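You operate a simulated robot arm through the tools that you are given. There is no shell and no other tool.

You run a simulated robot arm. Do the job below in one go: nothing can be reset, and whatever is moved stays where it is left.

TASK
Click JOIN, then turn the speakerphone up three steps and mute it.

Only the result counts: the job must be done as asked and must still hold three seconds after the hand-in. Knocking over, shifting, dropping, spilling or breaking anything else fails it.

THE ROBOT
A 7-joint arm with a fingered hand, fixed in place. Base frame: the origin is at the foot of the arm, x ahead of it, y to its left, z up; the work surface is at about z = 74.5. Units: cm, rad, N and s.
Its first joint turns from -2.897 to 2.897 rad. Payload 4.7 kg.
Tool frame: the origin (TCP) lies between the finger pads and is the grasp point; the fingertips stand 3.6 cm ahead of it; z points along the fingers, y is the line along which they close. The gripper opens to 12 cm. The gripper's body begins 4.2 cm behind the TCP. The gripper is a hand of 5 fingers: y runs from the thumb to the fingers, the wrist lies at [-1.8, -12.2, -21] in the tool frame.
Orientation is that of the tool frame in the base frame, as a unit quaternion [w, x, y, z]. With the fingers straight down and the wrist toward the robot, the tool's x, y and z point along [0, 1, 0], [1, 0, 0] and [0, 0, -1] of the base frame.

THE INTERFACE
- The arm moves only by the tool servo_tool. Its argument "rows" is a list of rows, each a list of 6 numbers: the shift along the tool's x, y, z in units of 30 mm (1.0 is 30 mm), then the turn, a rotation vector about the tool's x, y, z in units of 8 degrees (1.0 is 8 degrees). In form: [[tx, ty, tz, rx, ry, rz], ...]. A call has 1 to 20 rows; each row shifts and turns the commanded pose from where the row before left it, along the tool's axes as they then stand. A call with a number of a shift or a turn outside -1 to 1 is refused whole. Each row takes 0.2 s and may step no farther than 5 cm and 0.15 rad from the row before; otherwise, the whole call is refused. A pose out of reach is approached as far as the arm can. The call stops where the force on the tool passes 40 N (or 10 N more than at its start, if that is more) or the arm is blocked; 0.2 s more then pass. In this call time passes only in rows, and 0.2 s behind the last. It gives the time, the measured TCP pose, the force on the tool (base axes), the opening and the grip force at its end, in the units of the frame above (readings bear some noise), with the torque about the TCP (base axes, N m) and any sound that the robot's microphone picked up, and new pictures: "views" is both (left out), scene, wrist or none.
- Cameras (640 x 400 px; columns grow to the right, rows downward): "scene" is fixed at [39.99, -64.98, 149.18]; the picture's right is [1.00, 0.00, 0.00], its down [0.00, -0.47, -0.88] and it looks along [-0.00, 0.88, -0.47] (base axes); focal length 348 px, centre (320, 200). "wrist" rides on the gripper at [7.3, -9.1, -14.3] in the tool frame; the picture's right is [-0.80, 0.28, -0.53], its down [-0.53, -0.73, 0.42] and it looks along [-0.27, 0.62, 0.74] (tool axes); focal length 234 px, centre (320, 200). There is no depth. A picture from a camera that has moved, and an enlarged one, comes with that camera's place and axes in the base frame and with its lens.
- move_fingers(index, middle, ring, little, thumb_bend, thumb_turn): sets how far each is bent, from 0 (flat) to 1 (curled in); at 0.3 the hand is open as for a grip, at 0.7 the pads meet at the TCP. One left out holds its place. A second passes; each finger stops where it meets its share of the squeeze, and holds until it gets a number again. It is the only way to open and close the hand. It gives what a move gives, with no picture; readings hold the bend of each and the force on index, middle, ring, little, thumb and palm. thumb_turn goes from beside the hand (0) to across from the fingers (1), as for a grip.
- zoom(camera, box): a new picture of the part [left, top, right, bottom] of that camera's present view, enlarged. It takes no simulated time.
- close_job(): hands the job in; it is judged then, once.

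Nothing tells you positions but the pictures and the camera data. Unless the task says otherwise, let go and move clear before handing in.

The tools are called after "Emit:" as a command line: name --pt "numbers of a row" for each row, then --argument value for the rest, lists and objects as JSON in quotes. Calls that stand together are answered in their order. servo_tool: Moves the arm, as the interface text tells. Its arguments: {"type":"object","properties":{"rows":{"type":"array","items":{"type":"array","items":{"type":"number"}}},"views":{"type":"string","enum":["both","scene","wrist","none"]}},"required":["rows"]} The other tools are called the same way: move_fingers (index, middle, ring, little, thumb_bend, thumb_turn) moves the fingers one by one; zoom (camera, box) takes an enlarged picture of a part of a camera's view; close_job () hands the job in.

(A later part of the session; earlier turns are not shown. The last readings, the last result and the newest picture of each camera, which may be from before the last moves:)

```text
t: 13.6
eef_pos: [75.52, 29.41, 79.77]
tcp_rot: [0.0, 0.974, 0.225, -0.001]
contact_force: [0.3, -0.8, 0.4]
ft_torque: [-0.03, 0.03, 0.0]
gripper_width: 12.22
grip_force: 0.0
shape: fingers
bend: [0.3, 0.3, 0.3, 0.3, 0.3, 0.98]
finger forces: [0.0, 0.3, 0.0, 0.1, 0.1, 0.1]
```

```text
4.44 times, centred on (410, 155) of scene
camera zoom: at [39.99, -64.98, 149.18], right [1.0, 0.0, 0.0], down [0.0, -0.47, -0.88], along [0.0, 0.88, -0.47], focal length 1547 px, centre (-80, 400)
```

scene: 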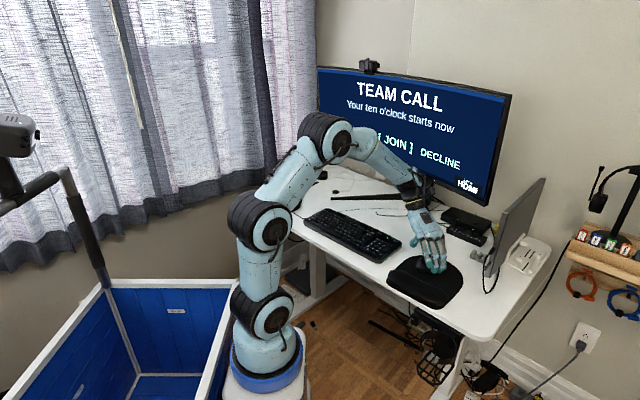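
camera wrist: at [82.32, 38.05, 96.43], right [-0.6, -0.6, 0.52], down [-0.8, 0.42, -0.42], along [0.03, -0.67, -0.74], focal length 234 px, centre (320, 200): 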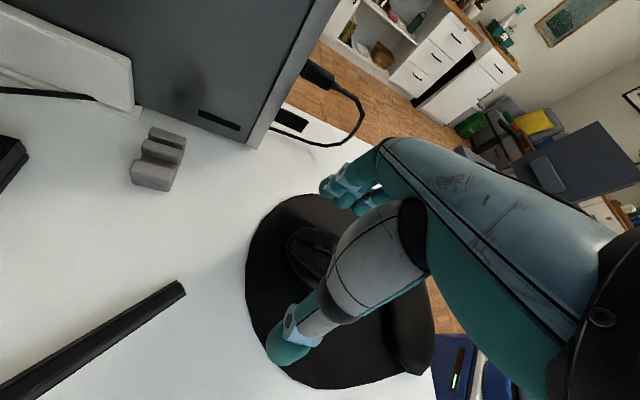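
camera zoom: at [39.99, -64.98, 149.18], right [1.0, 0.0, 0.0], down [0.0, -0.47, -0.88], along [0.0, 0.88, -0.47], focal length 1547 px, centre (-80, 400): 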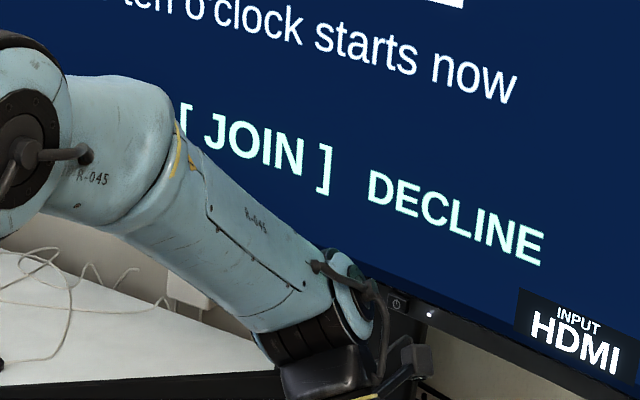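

JOIN is now bracketed. I'll push about 0.7 cm further so the pointer sits well inside JOIN rather than on its edge.

Emit:
servo_tool --pt "0 -0.12 0 0 0 0" --pt "0 -0.12 0 0 0 0" --views "scene"

Emit:
zoom --camera "scene" --box '[340, 110, 480, 200]'

Emit:
zoom --camera "wrist" --box '[180, 120, 420, 360]'

```text
t: 14.2
eef_pos: [75.37, 29.98, 79.66]
tcp_rot: [0.0, 0.974, 0.225, 0.0]
contact_force: [-0.1, -0.5, -0.2]
ft_torque: [0.01, 0.01, 0.0]
gripper_width: 12.19
grip_force: 0.1
shape: fingers
bend: [0.3, 0.3, 0.3, 0.3, 0.3, 0.98]
finger forces: [0.1, 0.3, 0.1, 0.0, 0.0, 0.0]
```

scene: 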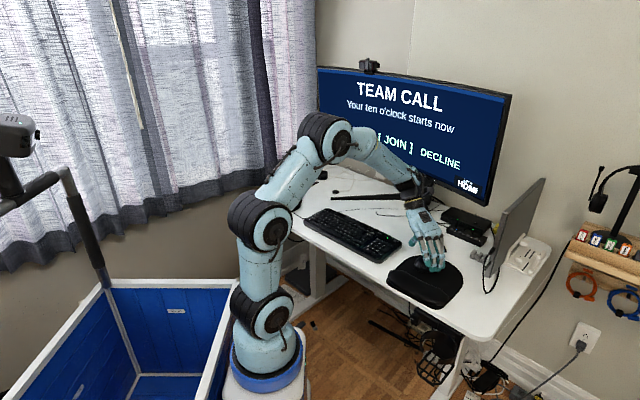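

```text
4.44 times, centred on (410, 155) of scene
camera zoom: at [39.99, -64.98, 149.18], right [1.0, 0.0, 0.0], down [0.0, -0.47, -0.88], along [0.0, 0.88, -0.47], focal length 1547 px, centre (-80, 400)
```

zoom: 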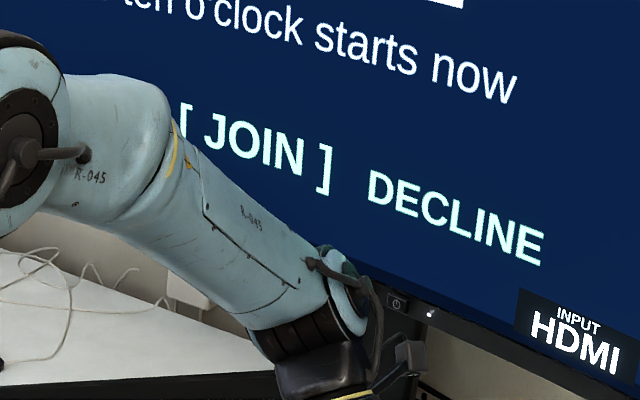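

```text
1.67 times, centred on (300, 240) of wrist
camera zoom: at [77.86, 41.44, 94.04], right [-0.6, -0.6, 0.53], down [-0.8, 0.42, -0.42], along [0.03, -0.67, -0.74], focal length 390 px, centre (353, 133)
```

zoom: 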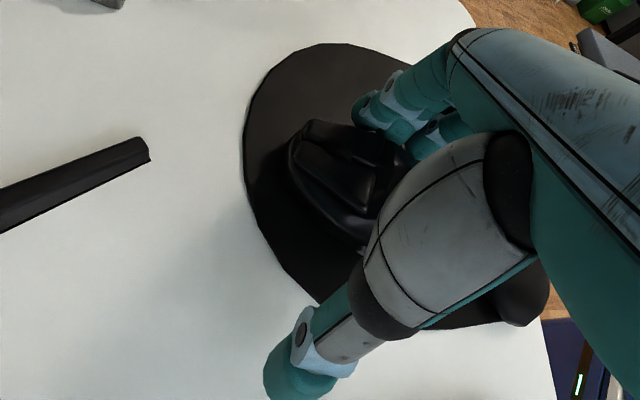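

JOIN is still highlighted. Now I'll back the fingers off to the right, lift clear, and look at the mouse from above to locate the left button.

Emit:
servo_tool --pt "0 0.25 0 0 0 0" --pt "0 0.35 0 0 0 0" --pt "0 0 -0.8 0 0 0" --pt "0 0 -1 0 0 0" --pt "0 0 -1 0 0 0" --pt "0 0 -1 0 0 0" --views "both"

Emit:
move_fingers --index 0.3 --middle 1.0 --ring 1.0 --little 1.0 --thumb_bend 0.0 --thumb_turn 0.0

Emit:
zoom --camera "wrist" --box '[160, 120, 480, 400]'

Emit:
zoom --camera "scene" --box '[390, 180, 490, 310]'

Emit:
zoom --camera "scene" --box '[340, 110, 480, 200]'

```text
t: 15.6
eef_pos: [76.1, 28.58, 91.07]
tcp_rot: [0.0, 0.974, 0.226, -0.001]
contact_force: [0.0, -0.5, 0.2]
ft_torque: [0.0, 0.02, 0.0]
gripper_width: 12.25
grip_force: 0.1
shape: fingers
bend: [0.3, 0.3, 0.3, 0.3, 0.3, 0.98]
finger forces: [0.1, 0.0, 0.1, 0.0, 0.0, 0.1]
camera wrist: at [78.71, 39.99, 105.41], right [-0.6, -0.6, 0.53], down [-0.8, 0.42, -0.42], along [0.03, -0.68, -0.74], focal length 234 px, centre (320, 200)
```

scene: 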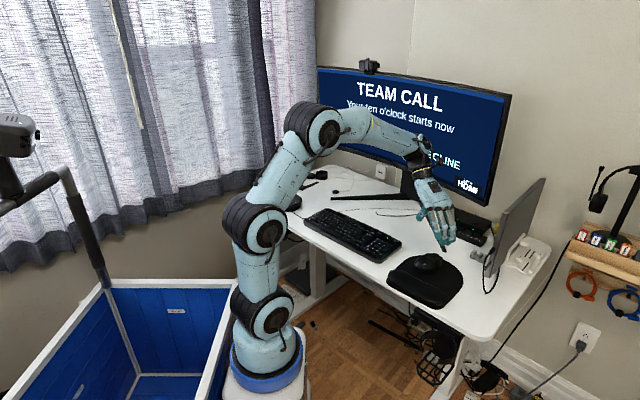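
wrist: 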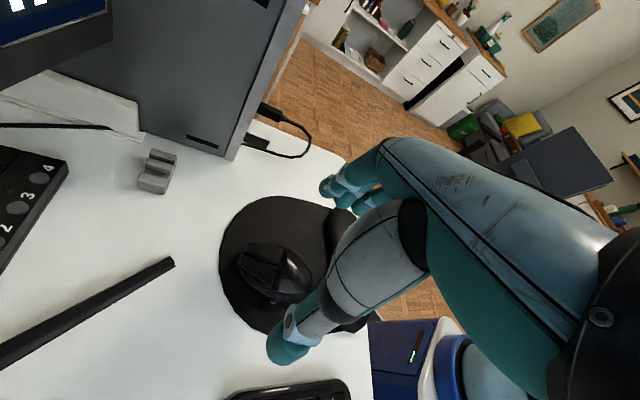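

```text
t: 16.6
eef_pos: [75.97, 28.52, 91.21]
tcp_rot: [0.001, 0.974, 0.225, 0.0]
contact_force: [-0.3, 0.1, -0.1]
ft_torque: [0.01, 0.02, 0.01]
gripper_width: 18.91
grip_force: 0.2
shape: fingers
bend: [0.3, 1.0, 1.0, 1.0, 0.0, 0.0]
finger forces: [0.0, 0.0, 0.0, 0.1, 0.1, 0.0]
```

```text
1.43 times, centred on (320, 260) of wrist
camera zoom: at [78.69, 39.99, 105.43], right [-0.6, -0.6, 0.53], down [-0.8, 0.42, -0.42], along [0.03, -0.67, -0.74], focal length 334 px, centre (320, 114)
```

zoom: 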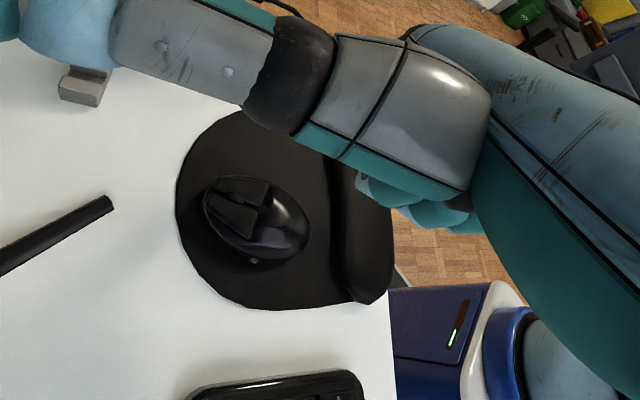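

```text
3.08 times, centred on (440, 245) of scene
camera zoom: at [39.99, -64.98, 149.18], right [1.0, 0.0, 0.0], down [0.0, -0.47, -0.88], along [0.0, 0.88, -0.47], focal length 1071 px, centre (-49, 62)
```

zoom: 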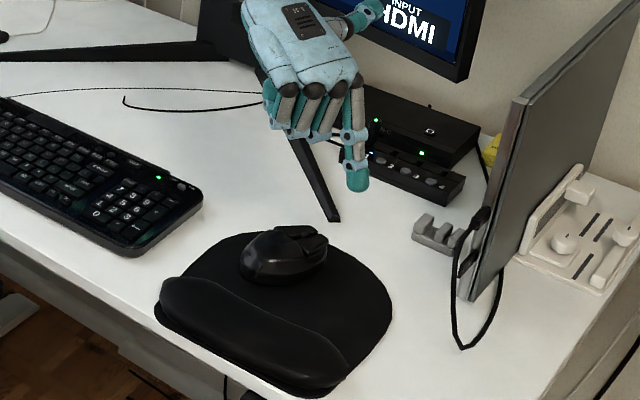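

```text
4.44 times, centred on (410, 155) of scene
camera zoom: at [39.99, -64.98, 149.18], right [1.0, 0.0, 0.0], down [0.0, -0.47, -0.88], along [0.0, 0.88, -0.47], focal length 1547 px, centre (-80, 400)
```

zoom: 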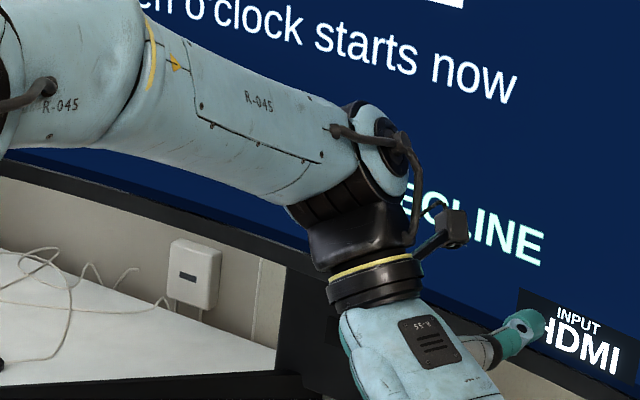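

The hand is now in a pointing posture with the mouse fully visible from the wrist camera. I'll zoom in on the mouse to locate its left button precisely.

Emit:
zoom --camera "wrist" --box '[220, 220, 330, 320]'

Emit:
zoom --camera "scene" --box '[400, 190, 470, 290]'

```text
4.00 times, centred on (275, 270) of wrist
camera zoom: at [78.69, 39.99, 105.43], right [-0.6, -0.6, 0.53], down [-0.8, 0.42, -0.42], along [0.03, -0.67, -0.74], focal length 937 px, centre (500, -80)
```

zoom: 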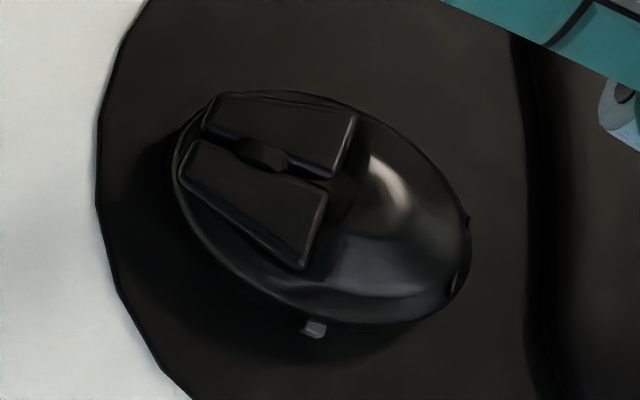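

```text
4.00 times, centred on (435, 240) of scene
camera zoom: at [39.99, -64.98, 149.18], right [1.0, 0.0, 0.0], down [0.0, -0.47, -0.88], along [0.0, 0.88, -0.47], focal length 1392 px, centre (-140, 40)
```

zoom: 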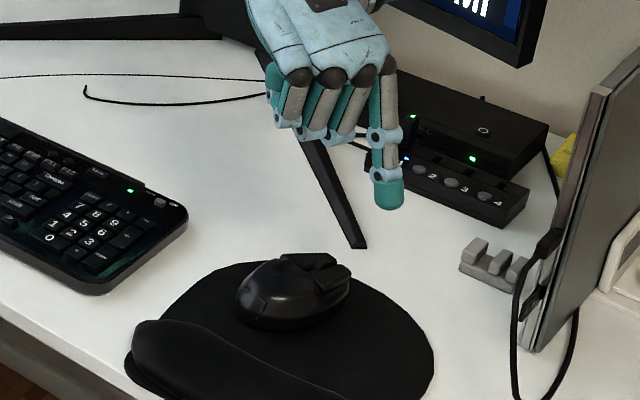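

Both cameras agree the left button's centre is near (77.3, 29.3, 78). To calibrate my index-tip offset, I'll swing the thumb away from the wrist camera's line of sight and look at the tip.

Emit:
move_fingers --thumb_turn 0.98 --thumb_bend 0.0

Emit:
zoom --camera "wrist" --box '[240, 120, 440, 380]'

Emit:
zoom --camera "wrist" --box '[300, 150, 380, 230]'

Emit:
zoom --camera "scene" --box '[400, 190, 470, 290]'

```text
t: 17.6
eef_pos: [76.1, 28.46, 91.05]
tcp_rot: [0.0, 0.975, 0.224, 0.0]
contact_force: [-0.3, 0.1, 0.3]
ft_torque: [0.04, -0.01, -0.01]
gripper_width: 14.69
grip_force: 0.1
shape: fingers
bend: [0.3, 1.0, 1.0, 1.0, 0.0, 0.93]
finger forces: [0.0, 0.0, 0.1, 0.1, 0.0, 0.0]
```

```text
1.54 times, centred on (340, 250) of wrist
camera zoom: at [78.69, 39.99, 105.43], right [-0.6, -0.6, 0.53], down [-0.8, 0.42, -0.42], along [0.03, -0.67, -0.74], focal length 360 px, centre (289, 123)
```

zoom: 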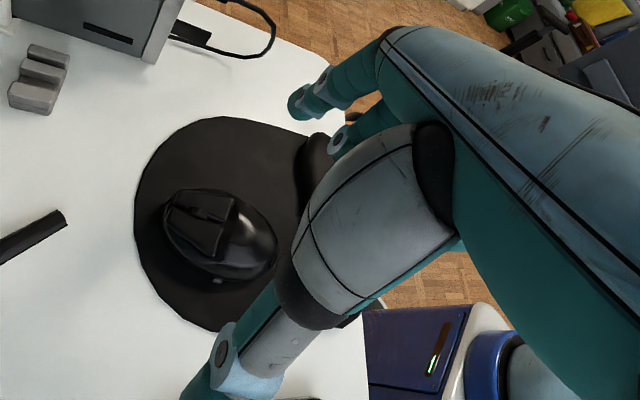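

```text
5.00 times, centred on (340, 190) of wrist
camera zoom: at [78.69, 39.99, 105.43], right [-0.6, -0.6, 0.53], down [-0.8, 0.42, -0.42], along [0.03, -0.67, -0.74], focal length 1171 px, centre (220, 250)
```

zoom: 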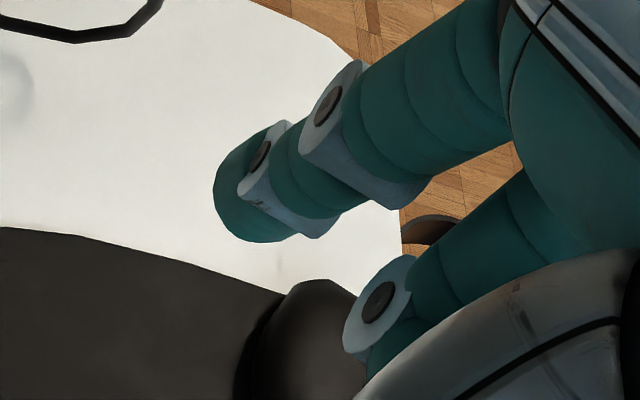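

```text
4.00 times, centred on (435, 240) of scene
camera zoom: at [39.99, -64.98, 149.18], right [1.0, 0.0, 0.0], down [0.0, -0.47, -0.88], along [0.0, 0.88, -0.47], focal length 1392 px, centre (-140, 40)
```

zoom: 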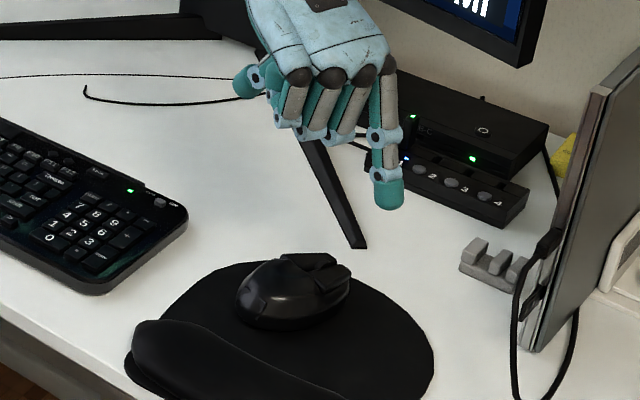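

Combining both views puts the index tip at about tool (1.2, 6.7, 3.2). I'll tuck the thumb aside again and bring the fingertip to about 3 cm above the left button.

Emit:
move_fingers --thumb_turn 0.0 --thumb_bend 0.0

Emit:
servo_tool --pt "0.03 -0.78 0 0 0 0" --pt "0.03 -0.78 0 0 0 0" --pt "0.03 -0.78 0 0 0 0" --pt "0 0 0.76 0 0 0" --pt "0 0 0.76 0 0 0" --pt "0 0 0.76 0 0 0" --views "both"

Emit:
zoom --camera "scene" --box '[400, 220, 470, 290]'

Emit:
zoom --camera "scene" --box '[330, 100, 480, 200]'

```text
t: 18.6
eef_pos: [76.11, 28.53, 90.98]
tcp_rot: [0.0, 0.974, 0.226, 0.0]
contact_force: [0.1, -0.1, -0.6]
ft_torque: [-0.01, -0.02, 0.02]
gripper_width: 18.95
grip_force: 0.0
shape: fingers
bend: [0.3, 1.0, 1.0, 1.0, 0.0, 0.0]
finger forces: [0.0, 0.1, 0.0, 0.0, 0.0, 0.0]
```

```text
t: 20.0
eef_pos: [73.08, 34.91, 84.28]
tcp_rot: [0.0, 0.974, 0.225, 0.0]
contact_force: [-0.2, -0.2, 0.7]
ft_torque: [-0.01, -0.01, -0.01]
gripper_width: 18.96
grip_force: 0.0
shape: fingers
bend: [0.3, 1.0, 1.0, 1.0, 0.0, 0.0]
finger forces: [0.0, 0.0, 0.0, 0.0, 0.0, 0.1]
camera wrist: at [75.66, 46.37, 98.62], right [-0.6, -0.6, 0.52], down [-0.8, 0.42, -0.42], along [0.03, -0.67, -0.74], focal length 234 px, centre (320, 200)
```

scene: 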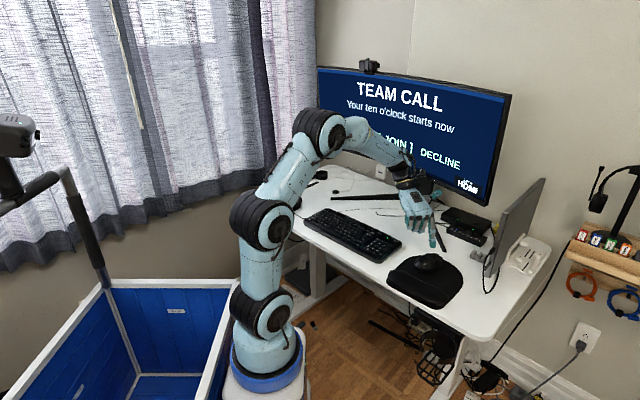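
wrist: 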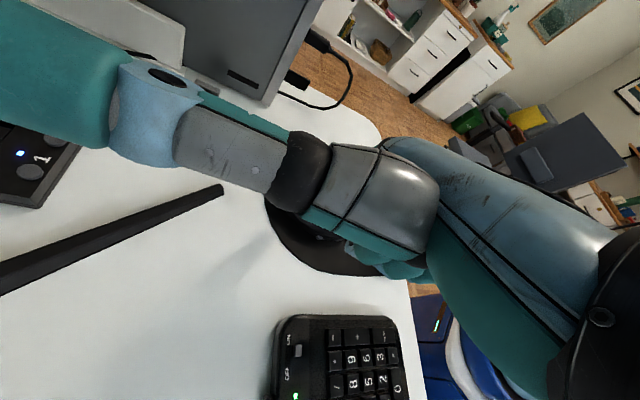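

```text
5.71 times, centred on (435, 255) of scene
camera zoom: at [39.99, -64.98, 149.18], right [1.0, 0.0, 0.0], down [0.0, -0.47, -0.88], along [0.0, 0.88, -0.47], focal length 1989 px, centre (-337, -114)
```

zoom: 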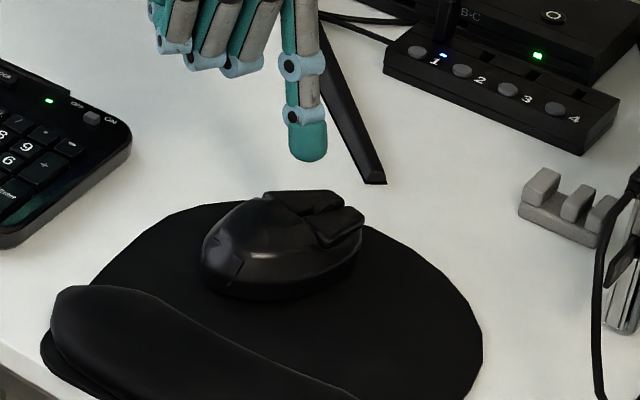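

```text
4.00 times, centred on (405, 150) of scene
camera zoom: at [39.99, -64.98, 149.18], right [1.0, 0.0, 0.0], down [0.0, -0.47, -0.88], along [0.0, 0.88, -0.47], focal length 1392 px, centre (-20, 400)
```

zoom: 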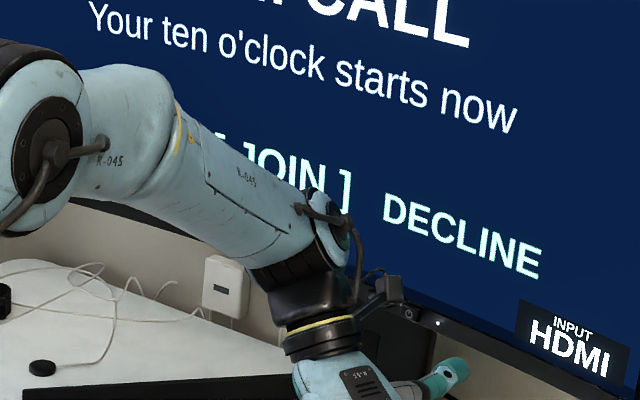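

JOIN remains highlighted and the fingertip is right over the left button. I'll descend to just above it.

Emit:
servo_tool --pt "0 0 0.45 0 0 0" --pt "0 0 0.4 0 0 0" --views "scene"

Emit:
zoom --camera "scene" --box '[410, 230, 460, 280]'

```text
t: 20.6
eef_pos: [73.0, 34.89, 81.6]
tcp_rot: [-0.001, 0.974, 0.226, 0.0]
contact_force: [1.1, 0.5, 0.3]
ft_torque: [0.02, 0.0, 0.02]
gripper_width: 19.01
grip_force: 0.0
shape: fingers
bend: [0.3, 1.0, 1.0, 1.0, 0.0, 0.0]
finger forces: [0.1, 0.0, 0.1, 0.0, 0.1, 0.0]
```

scene: 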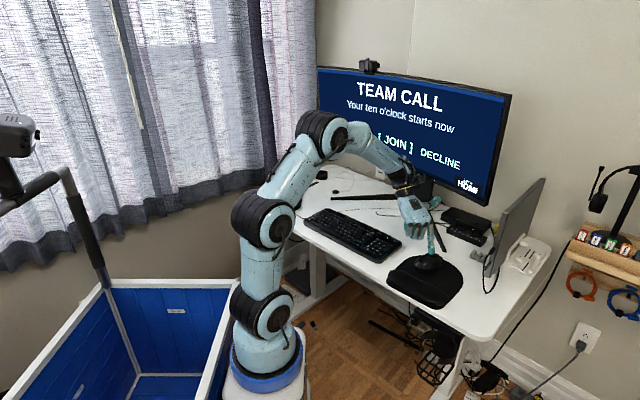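

```text
8.00 times, centred on (435, 255) of scene
camera zoom: at [39.99, -64.98, 149.18], right [1.0, 0.0, 0.0], down [0.0, -0.47, -0.88], along [0.0, 0.88, -0.47], focal length 2784 px, centre (-600, -240)
```

zoom: 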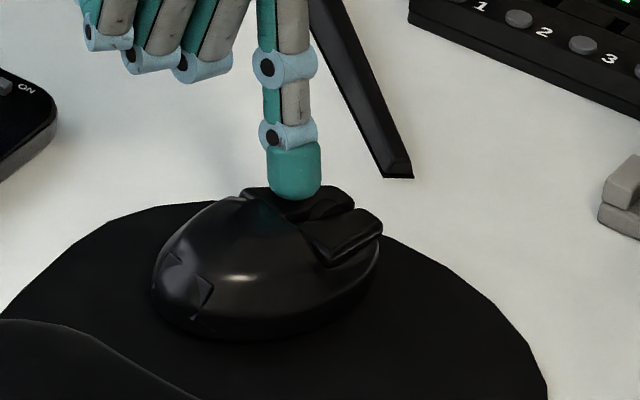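

The fingertip is centred on the left button, just above or touching it. I'll press gently in 1–1.5 mm increments.

Emit:
servo_tool --pt "0 0 0.05 0 0 0" --pt "0 0 0.05 0 0 0" --views "scene"

Emit:
zoom --camera "scene" --box '[410, 230, 460, 280]'

```text
t: 21.2
eef_pos: [73.01, 34.85, 81.42]
tcp_rot: [0.0, 0.974, 0.227, 0.0]
contact_force: [0.6, 0.3, 0.5]
ft_torque: [-0.02, -0.02, -0.01]
gripper_width: 19.0
grip_force: 0.2
shape: fingers
bend: [0.3, 1.0, 1.0, 1.0, 0.0, 0.0]
finger forces: [0.4, 0.1, 0.1, 0.1, 0.0, 0.0]
heard: click
```

scene: 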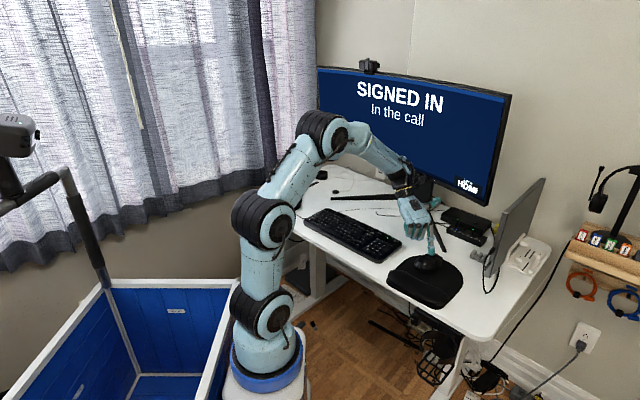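

```text
8.00 times, centred on (435, 255) of scene
camera zoom: at [39.99, -64.98, 149.18], right [1.0, 0.0, 0.0], down [0.0, -0.47, -0.88], along [0.0, 0.88, -0.47], focal length 2784 px, centre (-600, -240)
```

zoom: 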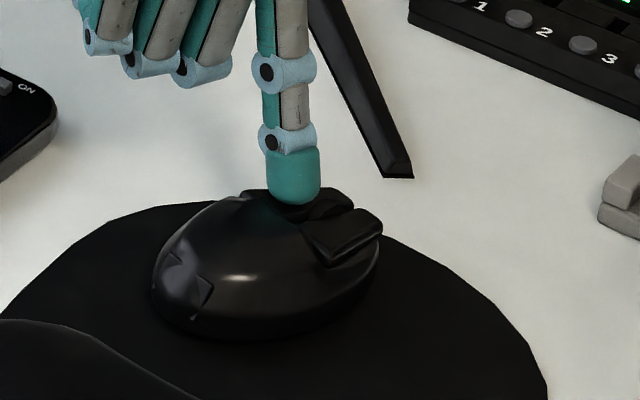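

The screen now reads "SIGNED IN – In the call", so JOIN has been clicked. I'll lift straight off the mouse, move away from it, and start turning the hand towards the speakerphone.

Emit:
servo_tool --pt "0 0 -0.5 0 0 0" --pt "0 0 -1 0 0 0" --pt "0 0 -1 0 0 0" --pt "0 0 -1 0 0 0" --pt "0 0 -1 0 0 0" --pt "-0.79 -0.85 0 0 0 0" --pt "-0.79 -0.85 0 0 0 0" --pt "-0.79 -0.85 0 0 0 0" --pt "-0.79 -0.85 0 0 0 0" --pt "0 0 0 0 0 -1" --pt "0 0 0 0 0 -1" --pt "0 0 0 0 0 -1" --pt "0 0 0 0 0 -1" --pt "0 0 0 0 0 -1" --pt "0 0 0 0 0 -1" --pt "0 0 0 0 0 -1" --pt "0 0 0 0 0 -1" --views "scene"

Emit:
move_fingers --thumb_turn 0.98 --thumb_bend 0.6

Emit:
zoom --camera "wrist" --box '[160, 80, 480, 380]'

Emit:
zoom --camera "scene" --box '[380, 140, 480, 290]'

```text
t: 24.8
eef_pos: [60.29, 39.79, 94.97]
tcp_rot: [0.001, 0.706, 0.708, 0.0]
contact_force: [-0.6, -0.2, -0.7]
ft_torque: [-0.01, 0.01, 0.0]
gripper_width: 18.97
grip_force: 0.0
shape: fingers
bend: [0.3, 1.0, 1.0, 1.0, 0.0, 0.0]
finger forces: [0.1, 0.0, 0.0, 0.0, 0.0, 0.0]
```

scene: 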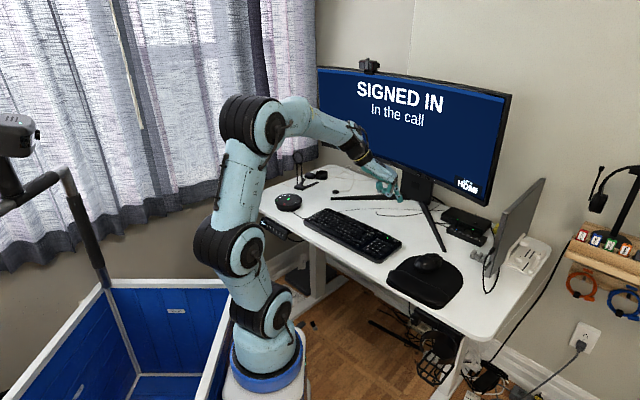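

```text
t: 25.8
eef_pos: [60.21, 39.86, 95.04]
tcp_rot: [0.0, 0.708, 0.707, 0.0]
contact_force: [0.0, 0.7, -0.2]
ft_torque: [-0.01, 0.0, -0.01]
gripper_width: 7.81
grip_force: 0.1
shape: fingers
bend: [0.3, 1.0, 1.0, 1.0, 0.6, 0.99]
finger forces: [0.0, 0.0, 0.0, 0.0, 0.0, 0.0]
```

```text
1.33 times, centred on (320, 230) of wrist
camera zoom: at [51.12, 47.19, 109.34], right [0.28, -0.8, 0.53], down [-0.73, -0.53, -0.42], along [0.62, -0.27, -0.74], focal length 312 px, centre (320, 160)
```

zoom: 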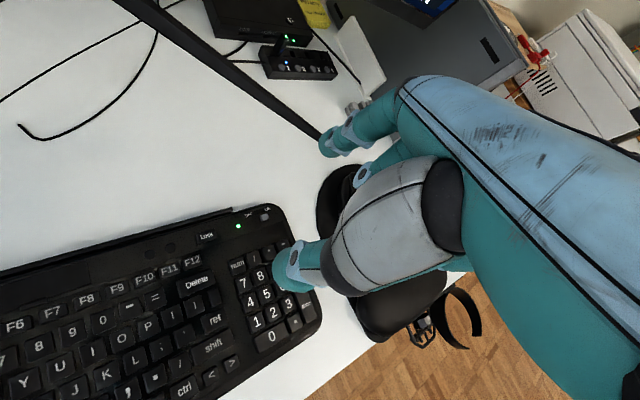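

```text
2.67 times, centred on (430, 215) of scene
camera zoom: at [39.99, -64.98, 149.18], right [1.0, 0.0, 0.0], down [0.0, -0.47, -0.88], along [0.0, 0.88, -0.47], focal length 928 px, centre (27, 160)
```

zoom: 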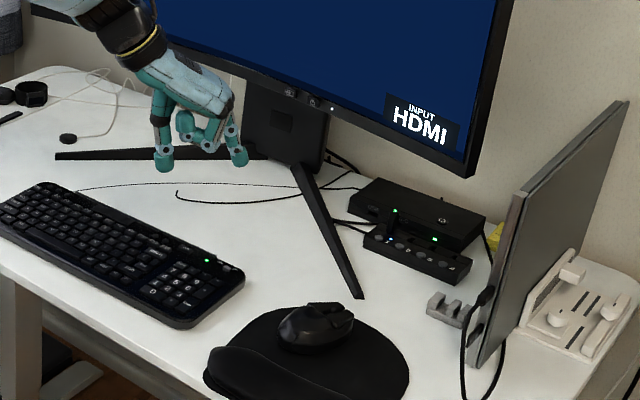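

The thumb still hangs as low as the index tip, so I'll curl it fully and then continue on to a viewing pose near the speakerphone.

Emit:
move_fingers --thumb_bend 1.0

Emit:
servo_tool --pt "0.42 -0.95 0 0 0 0" --pt "0.42 -0.95 0 0 0 0" --pt "0.42 -0.95 0 0 0 0" --pt "0.42 -0.95 0 0 0 0" --pt "0.42 -0.95 0 0 0 0" --pt "0.42 -0.95 0 0 0 0" --pt "0.42 -0.95 0 0 0 0" --pt "0.42 -0.95 0 0 0 0" --pt "0.42 -0.95 0 0 0 0" --pt "0.42 -0.95 0 0 0 0" --pt "0.42 -0.95 0 0 0 0" --views "both"

Emit:
zoom --camera "scene" --box '[240, 120, 380, 230]'

```text
t: 26.8
eef_pos: [60.12, 39.9, 95.0]
tcp_rot: [-0.001, 0.707, 0.707, 0.0]
contact_force: [0.1, -0.7, 0.2]
ft_torque: [-0.01, 0.03, 0.01]
gripper_width: 3.36
grip_force: 0.1
shape: fingers
bend: [0.29, 1.0, 1.0, 1.0, 0.97, 1.0]
finger forces: [0.0, 0.0, 0.1, 0.0, 0.0, 0.0]
```

```text
t: 29.2
eef_pos: [28.86, 53.86, 94.94]
tcp_rot: [0.0, 0.707, 0.707, 0.0]
contact_force: [0.5, 0.2, 0.3]
ft_torque: [0.01, 0.01, -0.03]
gripper_width: 3.38
grip_force: 0.1
shape: fingers
bend: [0.29, 1.0, 1.0, 1.0, 0.97, 1.0]
finger forces: [0.1, 0.0, 0.0, 0.0, 0.0, 0.0]
camera wrist: at [19.75, 61.18, 109.29], right [0.28, -0.8, 0.53], down [-0.73, -0.53, -0.42], along [0.62, -0.27, -0.74], focal length 234 px, centre (320, 200)
```

scene: 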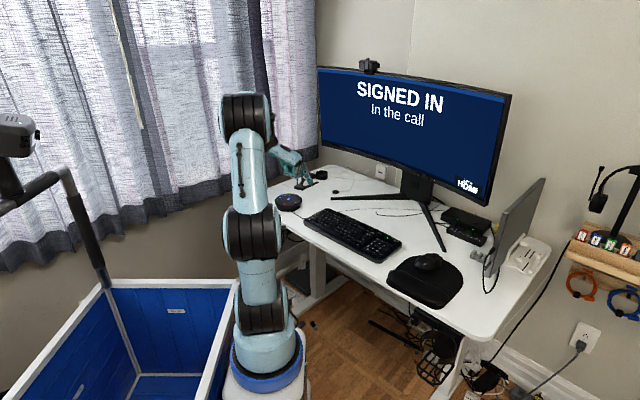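
wrist: 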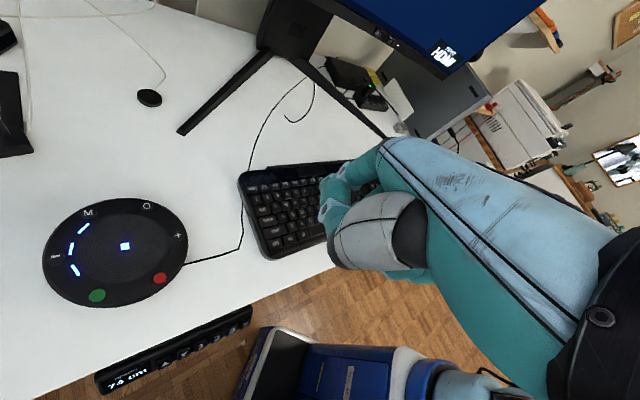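

```text
3.64 times, centred on (310, 175) of scene
camera zoom: at [39.99, -64.98, 149.18], right [1.0, 0.0, 0.0], down [0.0, -0.47, -0.88], along [0.0, 0.88, -0.47], focal length 1266 px, centre (356, 291)
```

zoom: 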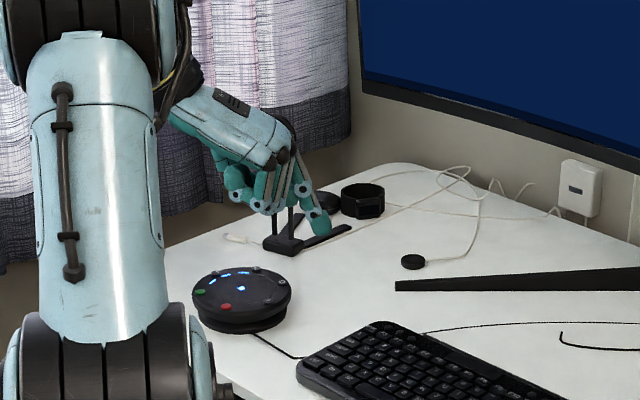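

The speakerphone is now clearly visible from the wrist camera, with its lights blue since the call started. I'll zoom in on its buttons.

Emit:
zoom --camera "wrist" --box '[30, 180, 200, 320]'

Emit:
zoom --camera "scene" --box '[270, 185, 310, 215]'

```text
2.86 times, centred on (115, 250) of wrist
camera zoom: at [19.75, 61.18, 109.29], right [0.28, -0.8, 0.53], down [-0.73, -0.53, -0.42], along [0.62, -0.27, -0.74], focal length 669 px, centre (906, 57)
```

zoom: 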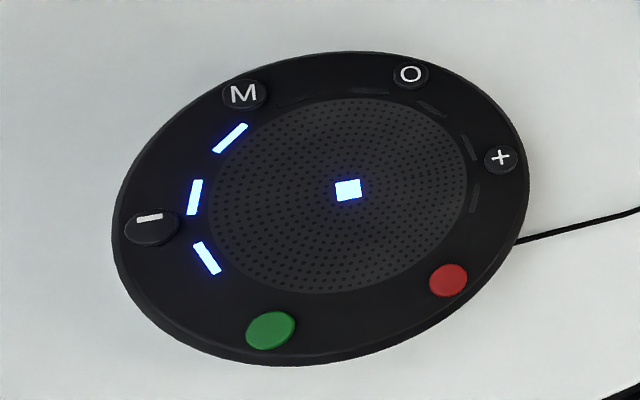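

```text
13.33 times, centred on (290, 200) of scene
camera zoom: at [39.99, -64.98, 149.18], right [1.0, 0.0, 0.0], down [0.0, -0.47, -0.88], along [0.0, 0.88, -0.47], focal length 4641 px, centre (720, 200)
```

zoom: 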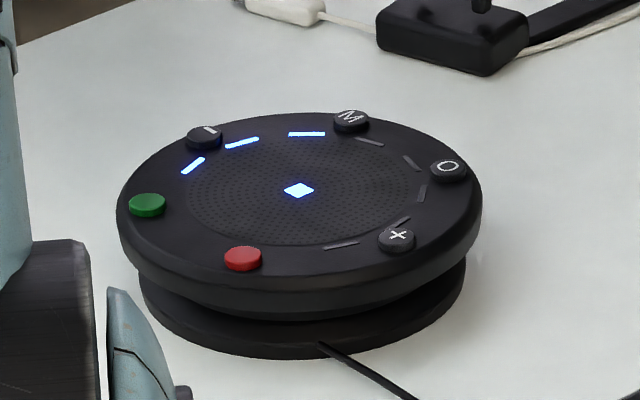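

Button labels are clear now: "-", "M", "O", "+", red and green, with 3 of 8 volume segments lit. I place "+" at about (29.0, 64.8) and "M" at (26.9, 72.9), with tops near z 78.7. I'll bring the index tip over "+" with about 7 cm to spare.

Emit:
servo_tool --pt "0.81 -0.545 0 0 0 0" --pt "0.81 -0.545 0 0 0 0" --pt "0.81 -0.545 0 0 0 0" --pt "0.81 -0.545 0 0 0 0" --pt "0 0 0.7 0 0 0" --pt "0 0 0.7 0 0 0" --pt "0 0 0.6 0 0 0" --views "both"

Emit:
zoom --camera "wrist" --box '[160, 120, 400, 340]'

Emit:
zoom --camera "scene" --box '[250, 150, 330, 220]'

```text
t: 30.8
eef_pos: [22.23, 63.4, 88.88]
tcp_rot: [0.0, 0.707, 0.707, 0.0]
contact_force: [1.0, -0.2, -0.5]
ft_torque: [-0.03, -0.02, 0.01]
gripper_width: 3.33
grip_force: 0.0
shape: fingers
bend: [0.29, 1.0, 1.0, 1.0, 0.97, 1.0]
finger forces: [0.2, 0.1, 0.1, 0.0, 0.1, 0.0]
camera wrist: at [13.22, 70.8, 103.15], right [0.28, -0.8, 0.53], down [-0.73, -0.53, -0.42], along [0.62, -0.27, -0.74], focal length 234 px, centre (320, 200)
```

scene: 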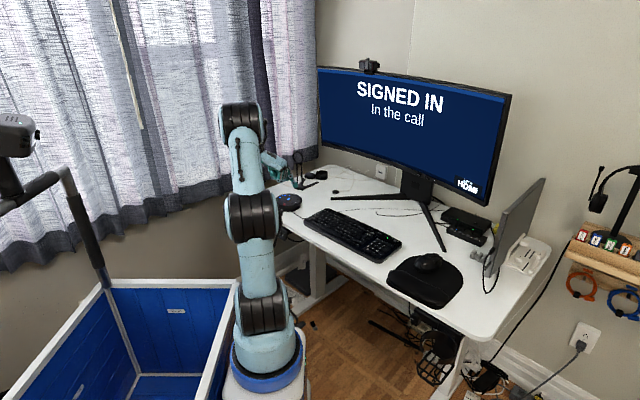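
wrist: 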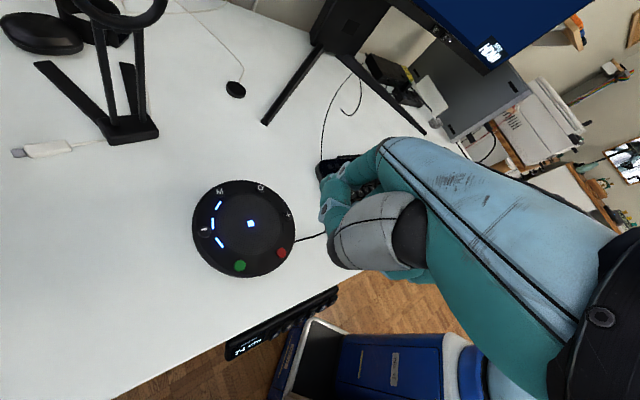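

```text
1.82 times, centred on (280, 230) of wrist
camera zoom: at [13.22, 70.8, 103.15], right [0.28, -0.8, 0.53], down [-0.73, -0.53, -0.42], along [0.62, -0.27, -0.74], focal length 426 px, centre (393, 146)
```

zoom: 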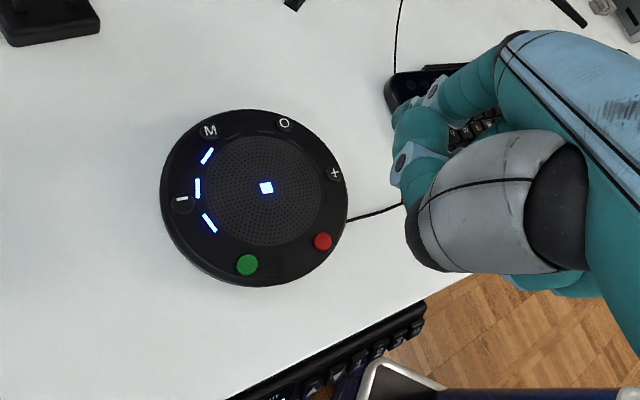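

```text
5.71 times, centred on (290, 185) of scene
camera zoom: at [39.99, -64.98, 149.18], right [1.0, 0.0, 0.0], down [0.0, -0.47, -0.88], along [0.0, 0.88, -0.47], focal length 1989 px, centre (491, 286)
```

zoom: 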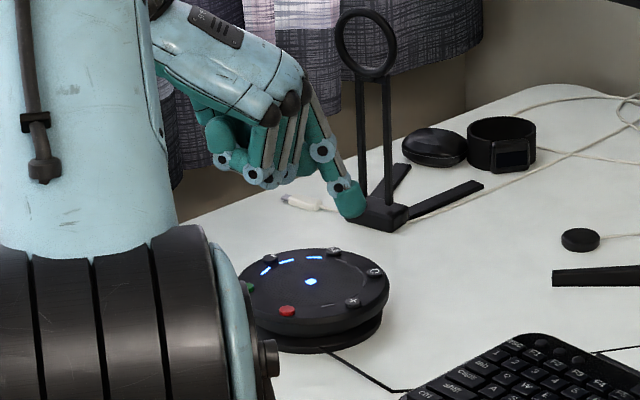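

Both cameras agree the tip is almost above "+", needing about 0.35 cm in +y. I'll apply that correction and lower to roughly 2 cm above the button.

Emit:
servo_tool --pt "0.12 -0.02 0.5 0 0 0" --pt "0 0 0.5 0 0 0" --pt "0 0 0.6 0 0 0" --views "both"

Emit:
zoom --camera "wrist" --box '[200, 120, 380, 300]'

Emit:
zoom --camera "scene" --box '[265, 170, 315, 220]'

```text
t: 31.6
eef_pos: [22.35, 63.78, 84.22]
tcp_rot: [0.0, 0.707, 0.707, 0.001]
contact_force: [0.2, 0.6, 0.0]
ft_torque: [0.01, 0.02, 0.01]
gripper_width: 3.35
grip_force: 0.1
shape: fingers
bend: [0.29, 1.0, 1.0, 1.0, 0.97, 1.0]
finger forces: [0.0, 0.0, 0.0, 0.1, 0.0, 0.0]
camera wrist: at [13.29, 71.04, 98.49], right [0.28, -0.8, 0.53], down [-0.73, -0.53, -0.42], along [0.62, -0.27, -0.74], focal length 234 px, centre (320, 200)
```

scene: 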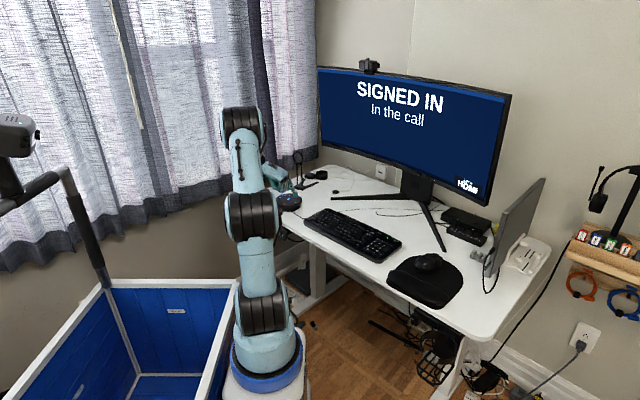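
wrist: 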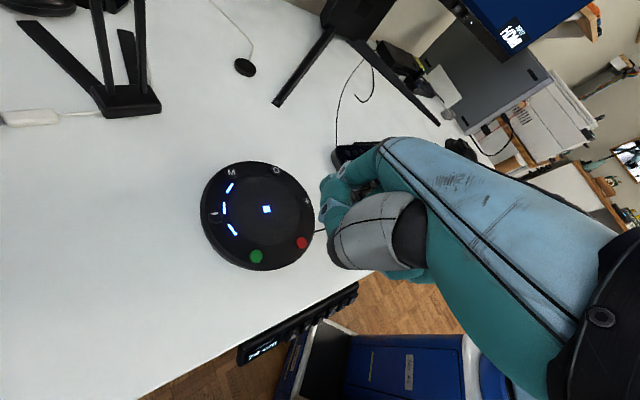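

```text
2.22 times, centred on (290, 210) of wrist
camera zoom: at [13.29, 71.04, 98.49], right [0.28, -0.8, 0.53], down [-0.73, -0.53, -0.42], along [0.62, -0.27, -0.74], focal length 520 px, centre (387, 178)
```

zoom: 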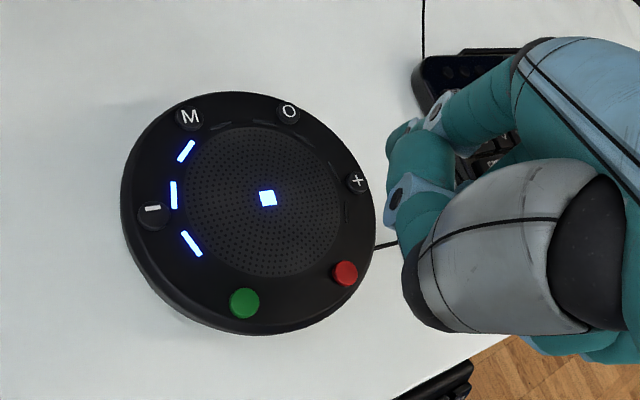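

```text
8.00 times, centred on (290, 195) of scene
camera zoom: at [39.99, -64.98, 149.18], right [1.0, 0.0, 0.0], down [0.0, -0.47, -0.88], along [0.0, 0.88, -0.47], focal length 2784 px, centre (560, 240)
```

zoom: 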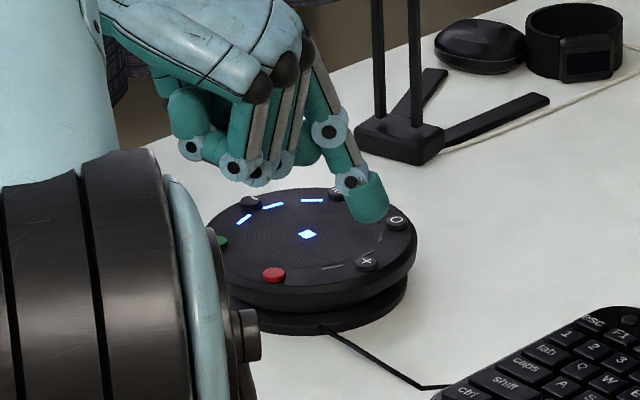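

Emit:
servo_tool --pt "0 0 0.3 0 0 0" --pt "0 0 0.27 0 0 0" --views "none"

Emit:
zoom --camera "wrist" --box '[260, 120, 380, 240]'

Emit:
zoom --camera "scene" --box '[275, 185, 305, 210]'

```text
t: 32.2
eef_pos: [22.32, 63.83, 82.43]
tcp_rot: [0.0, 0.706, 0.708, 0.0]
contact_force: [-0.1, 0.6, -0.4]
ft_torque: [0.01, -0.03, 0.0]
gripper_width: 3.38
grip_force: 0.1
shape: fingers
bend: [0.29, 1.0, 1.0, 1.0, 0.97, 1.0]
finger forces: [0.0, 0.0, 0.1, 0.0, 0.0, 0.0]
```

```text
3.33 times, centred on (320, 180) of wrist
camera zoom: at [13.27, 71.09, 96.72], right [0.28, -0.8, 0.53], down [-0.73, -0.53, -0.42], along [0.62, -0.27, -0.74], focal length 781 px, centre (320, 267)
```

zoom: 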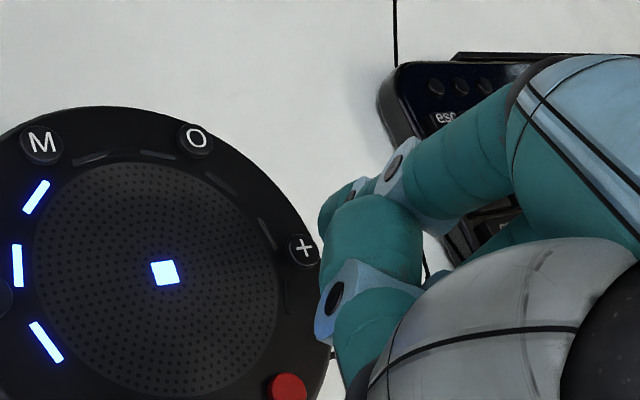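

```text
16.00 times, centred on (290, 198) of scene
camera zoom: at [39.99, -64.98, 149.18], right [1.0, 0.0, 0.0], down [0.0, -0.47, -0.88], along [0.0, 0.88, -0.47], focal length 5569 px, centre (800, 240)
```

zoom: 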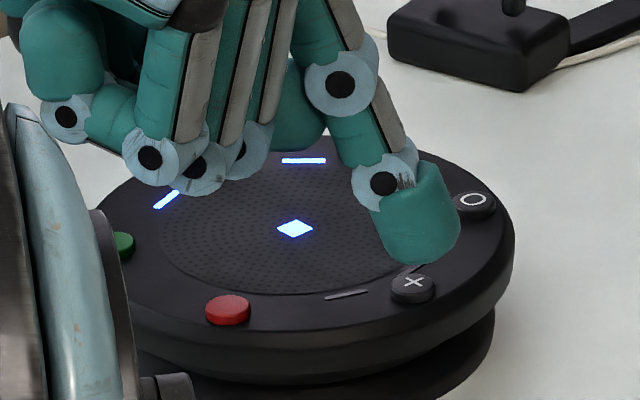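

The tip is lined up above "+" in both views. I'll ease down in small increments, watching the force and the ring.

Emit:
servo_tool --pt "0 0 0.15 0 0 0" --views "none"

Emit:
zoom --camera "scene" --box '[275, 185, 305, 210]'

Emit:
zoom --camera "wrist" --box '[260, 120, 380, 240]'

```text
t: 32.6
eef_pos: [22.38, 63.84, 82.06]
tcp_rot: [0.001, 0.707, 0.708, 0.0]
contact_force: [0.1, -0.6, 0.6]
ft_torque: [0.0, 0.0, 0.0]
gripper_width: 3.36
grip_force: 0.0
shape: fingers
bend: [0.29, 1.0, 1.0, 1.0, 0.97, 1.0]
finger forces: [0.0, 0.0, 0.1, 0.0, 0.0, 0.0]
```

```text
16.00 times, centred on (290, 198) of scene
camera zoom: at [39.99, -64.98, 149.18], right [1.0, 0.0, 0.0], down [0.0, -0.47, -0.88], along [0.0, 0.88, -0.47], focal length 5569 px, centre (800, 240)
```

zoom: 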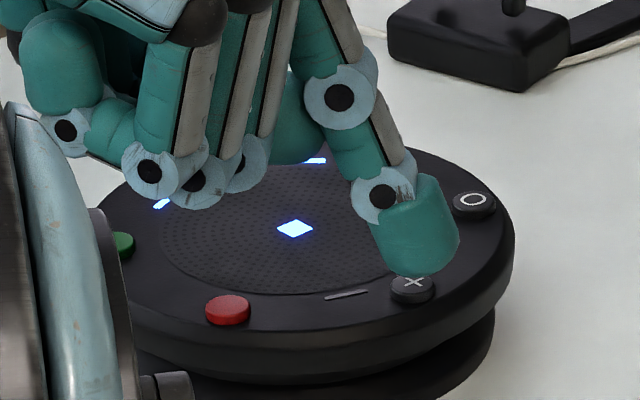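

```text
3.33 times, centred on (320, 180) of wrist
camera zoom: at [13.23, 71.12, 96.33], right [0.28, -0.8, 0.53], down [-0.73, -0.53, -0.42], along [0.62, -0.27, -0.74], focal length 781 px, centre (320, 267)
```

zoom: 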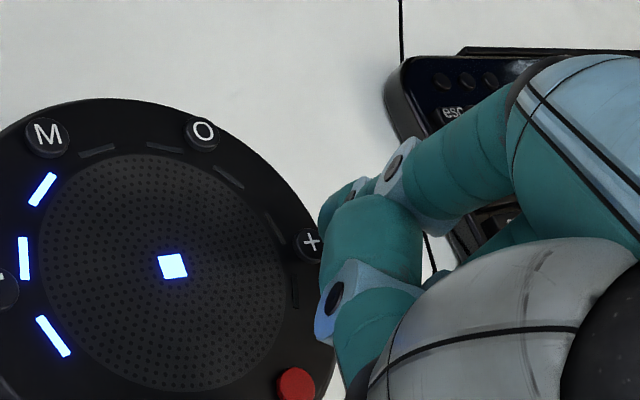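

Emit:
servo_tool --pt "0 0 0.1 0 0 0" --views "none"

Emit:
zoom --camera "scene" --box '[275, 185, 305, 210]'

Emit:
zoom --camera "wrist" --box '[260, 120, 380, 240]'

```text
t: 33.0
eef_pos: [22.3, 63.72, 81.64]
tcp_rot: [0.0, 0.706, 0.708, 0.0]
contact_force: [-0.5, -0.5, 0.0]
ft_torque: [0.01, -0.02, 0.02]
gripper_width: 3.38
grip_force: 0.1
shape: fingers
bend: [0.29, 1.0, 1.0, 1.0, 0.97, 1.0]
finger forces: [0.0, 0.1, 0.0, 0.0, 0.0, 0.0]
```

```text
16.00 times, centred on (290, 198) of scene
camera zoom: at [39.99, -64.98, 149.18], right [1.0, 0.0, 0.0], down [0.0, -0.47, -0.88], along [0.0, 0.88, -0.47], focal length 5569 px, centre (800, 240)
```

zoom: 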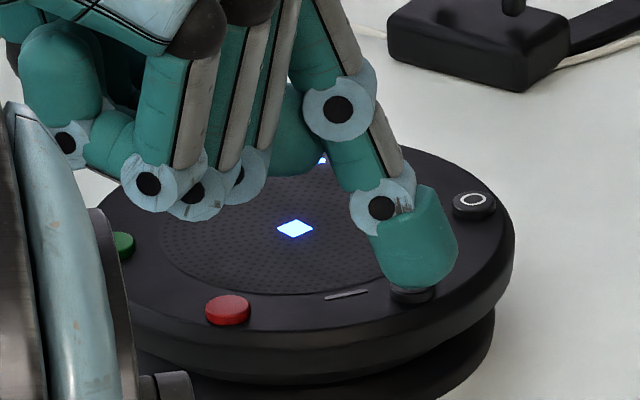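

```text
3.33 times, centred on (320, 180) of wrist
camera zoom: at [13.2, 71.06, 96.02], right [0.28, -0.8, 0.53], down [-0.73, -0.53, -0.42], along [0.62, -0.27, -0.74], focal length 781 px, centre (320, 267)
```

zoom: 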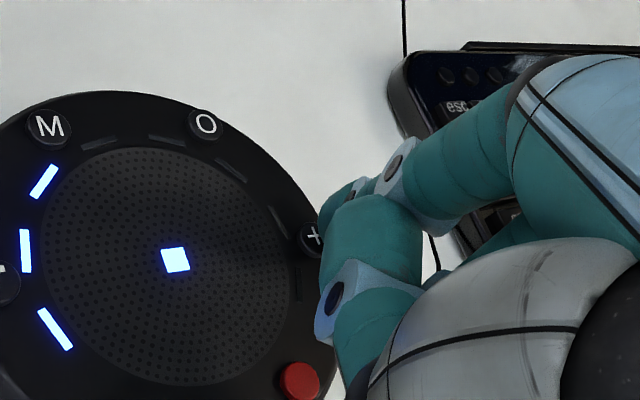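

Emit:
servo_tool --pt "0 0 0.05 0 0 0" --views "none"

Emit:
zoom --camera "wrist" --box '[240, 120, 380, 240]'

```text
t: 33.4
eef_pos: [22.23, 63.82, 81.52]
tcp_rot: [0.0, 0.708, 0.707, 0.0]
contact_force: [-0.1, 0.1, 0.4]
ft_torque: [-0.01, 0.03, 0.04]
gripper_width: 3.36
grip_force: 0.0
shape: fingers
bend: [0.29, 1.0, 1.0, 1.0, 0.97, 1.0]
finger forces: [0.0, 0.1, 0.0, 0.0, 0.0, 0.0]
```

```text
3.33 times, centred on (310, 180) of wrist
camera zoom: at [13.13, 71.09, 95.86], right [0.28, -0.8, 0.53], down [-0.73, -0.53, -0.42], along [0.62, -0.27, -0.74], focal length 781 px, centre (353, 267)
```

zoom: 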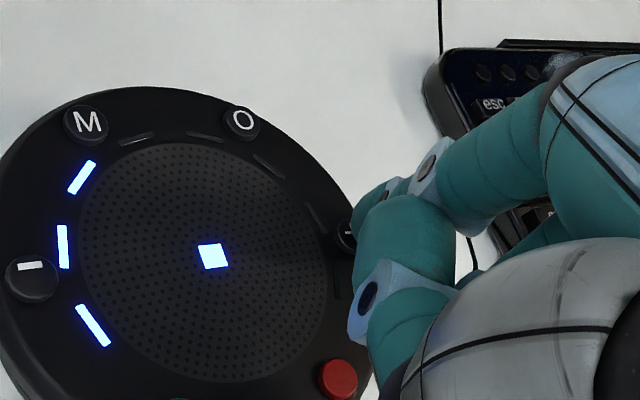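

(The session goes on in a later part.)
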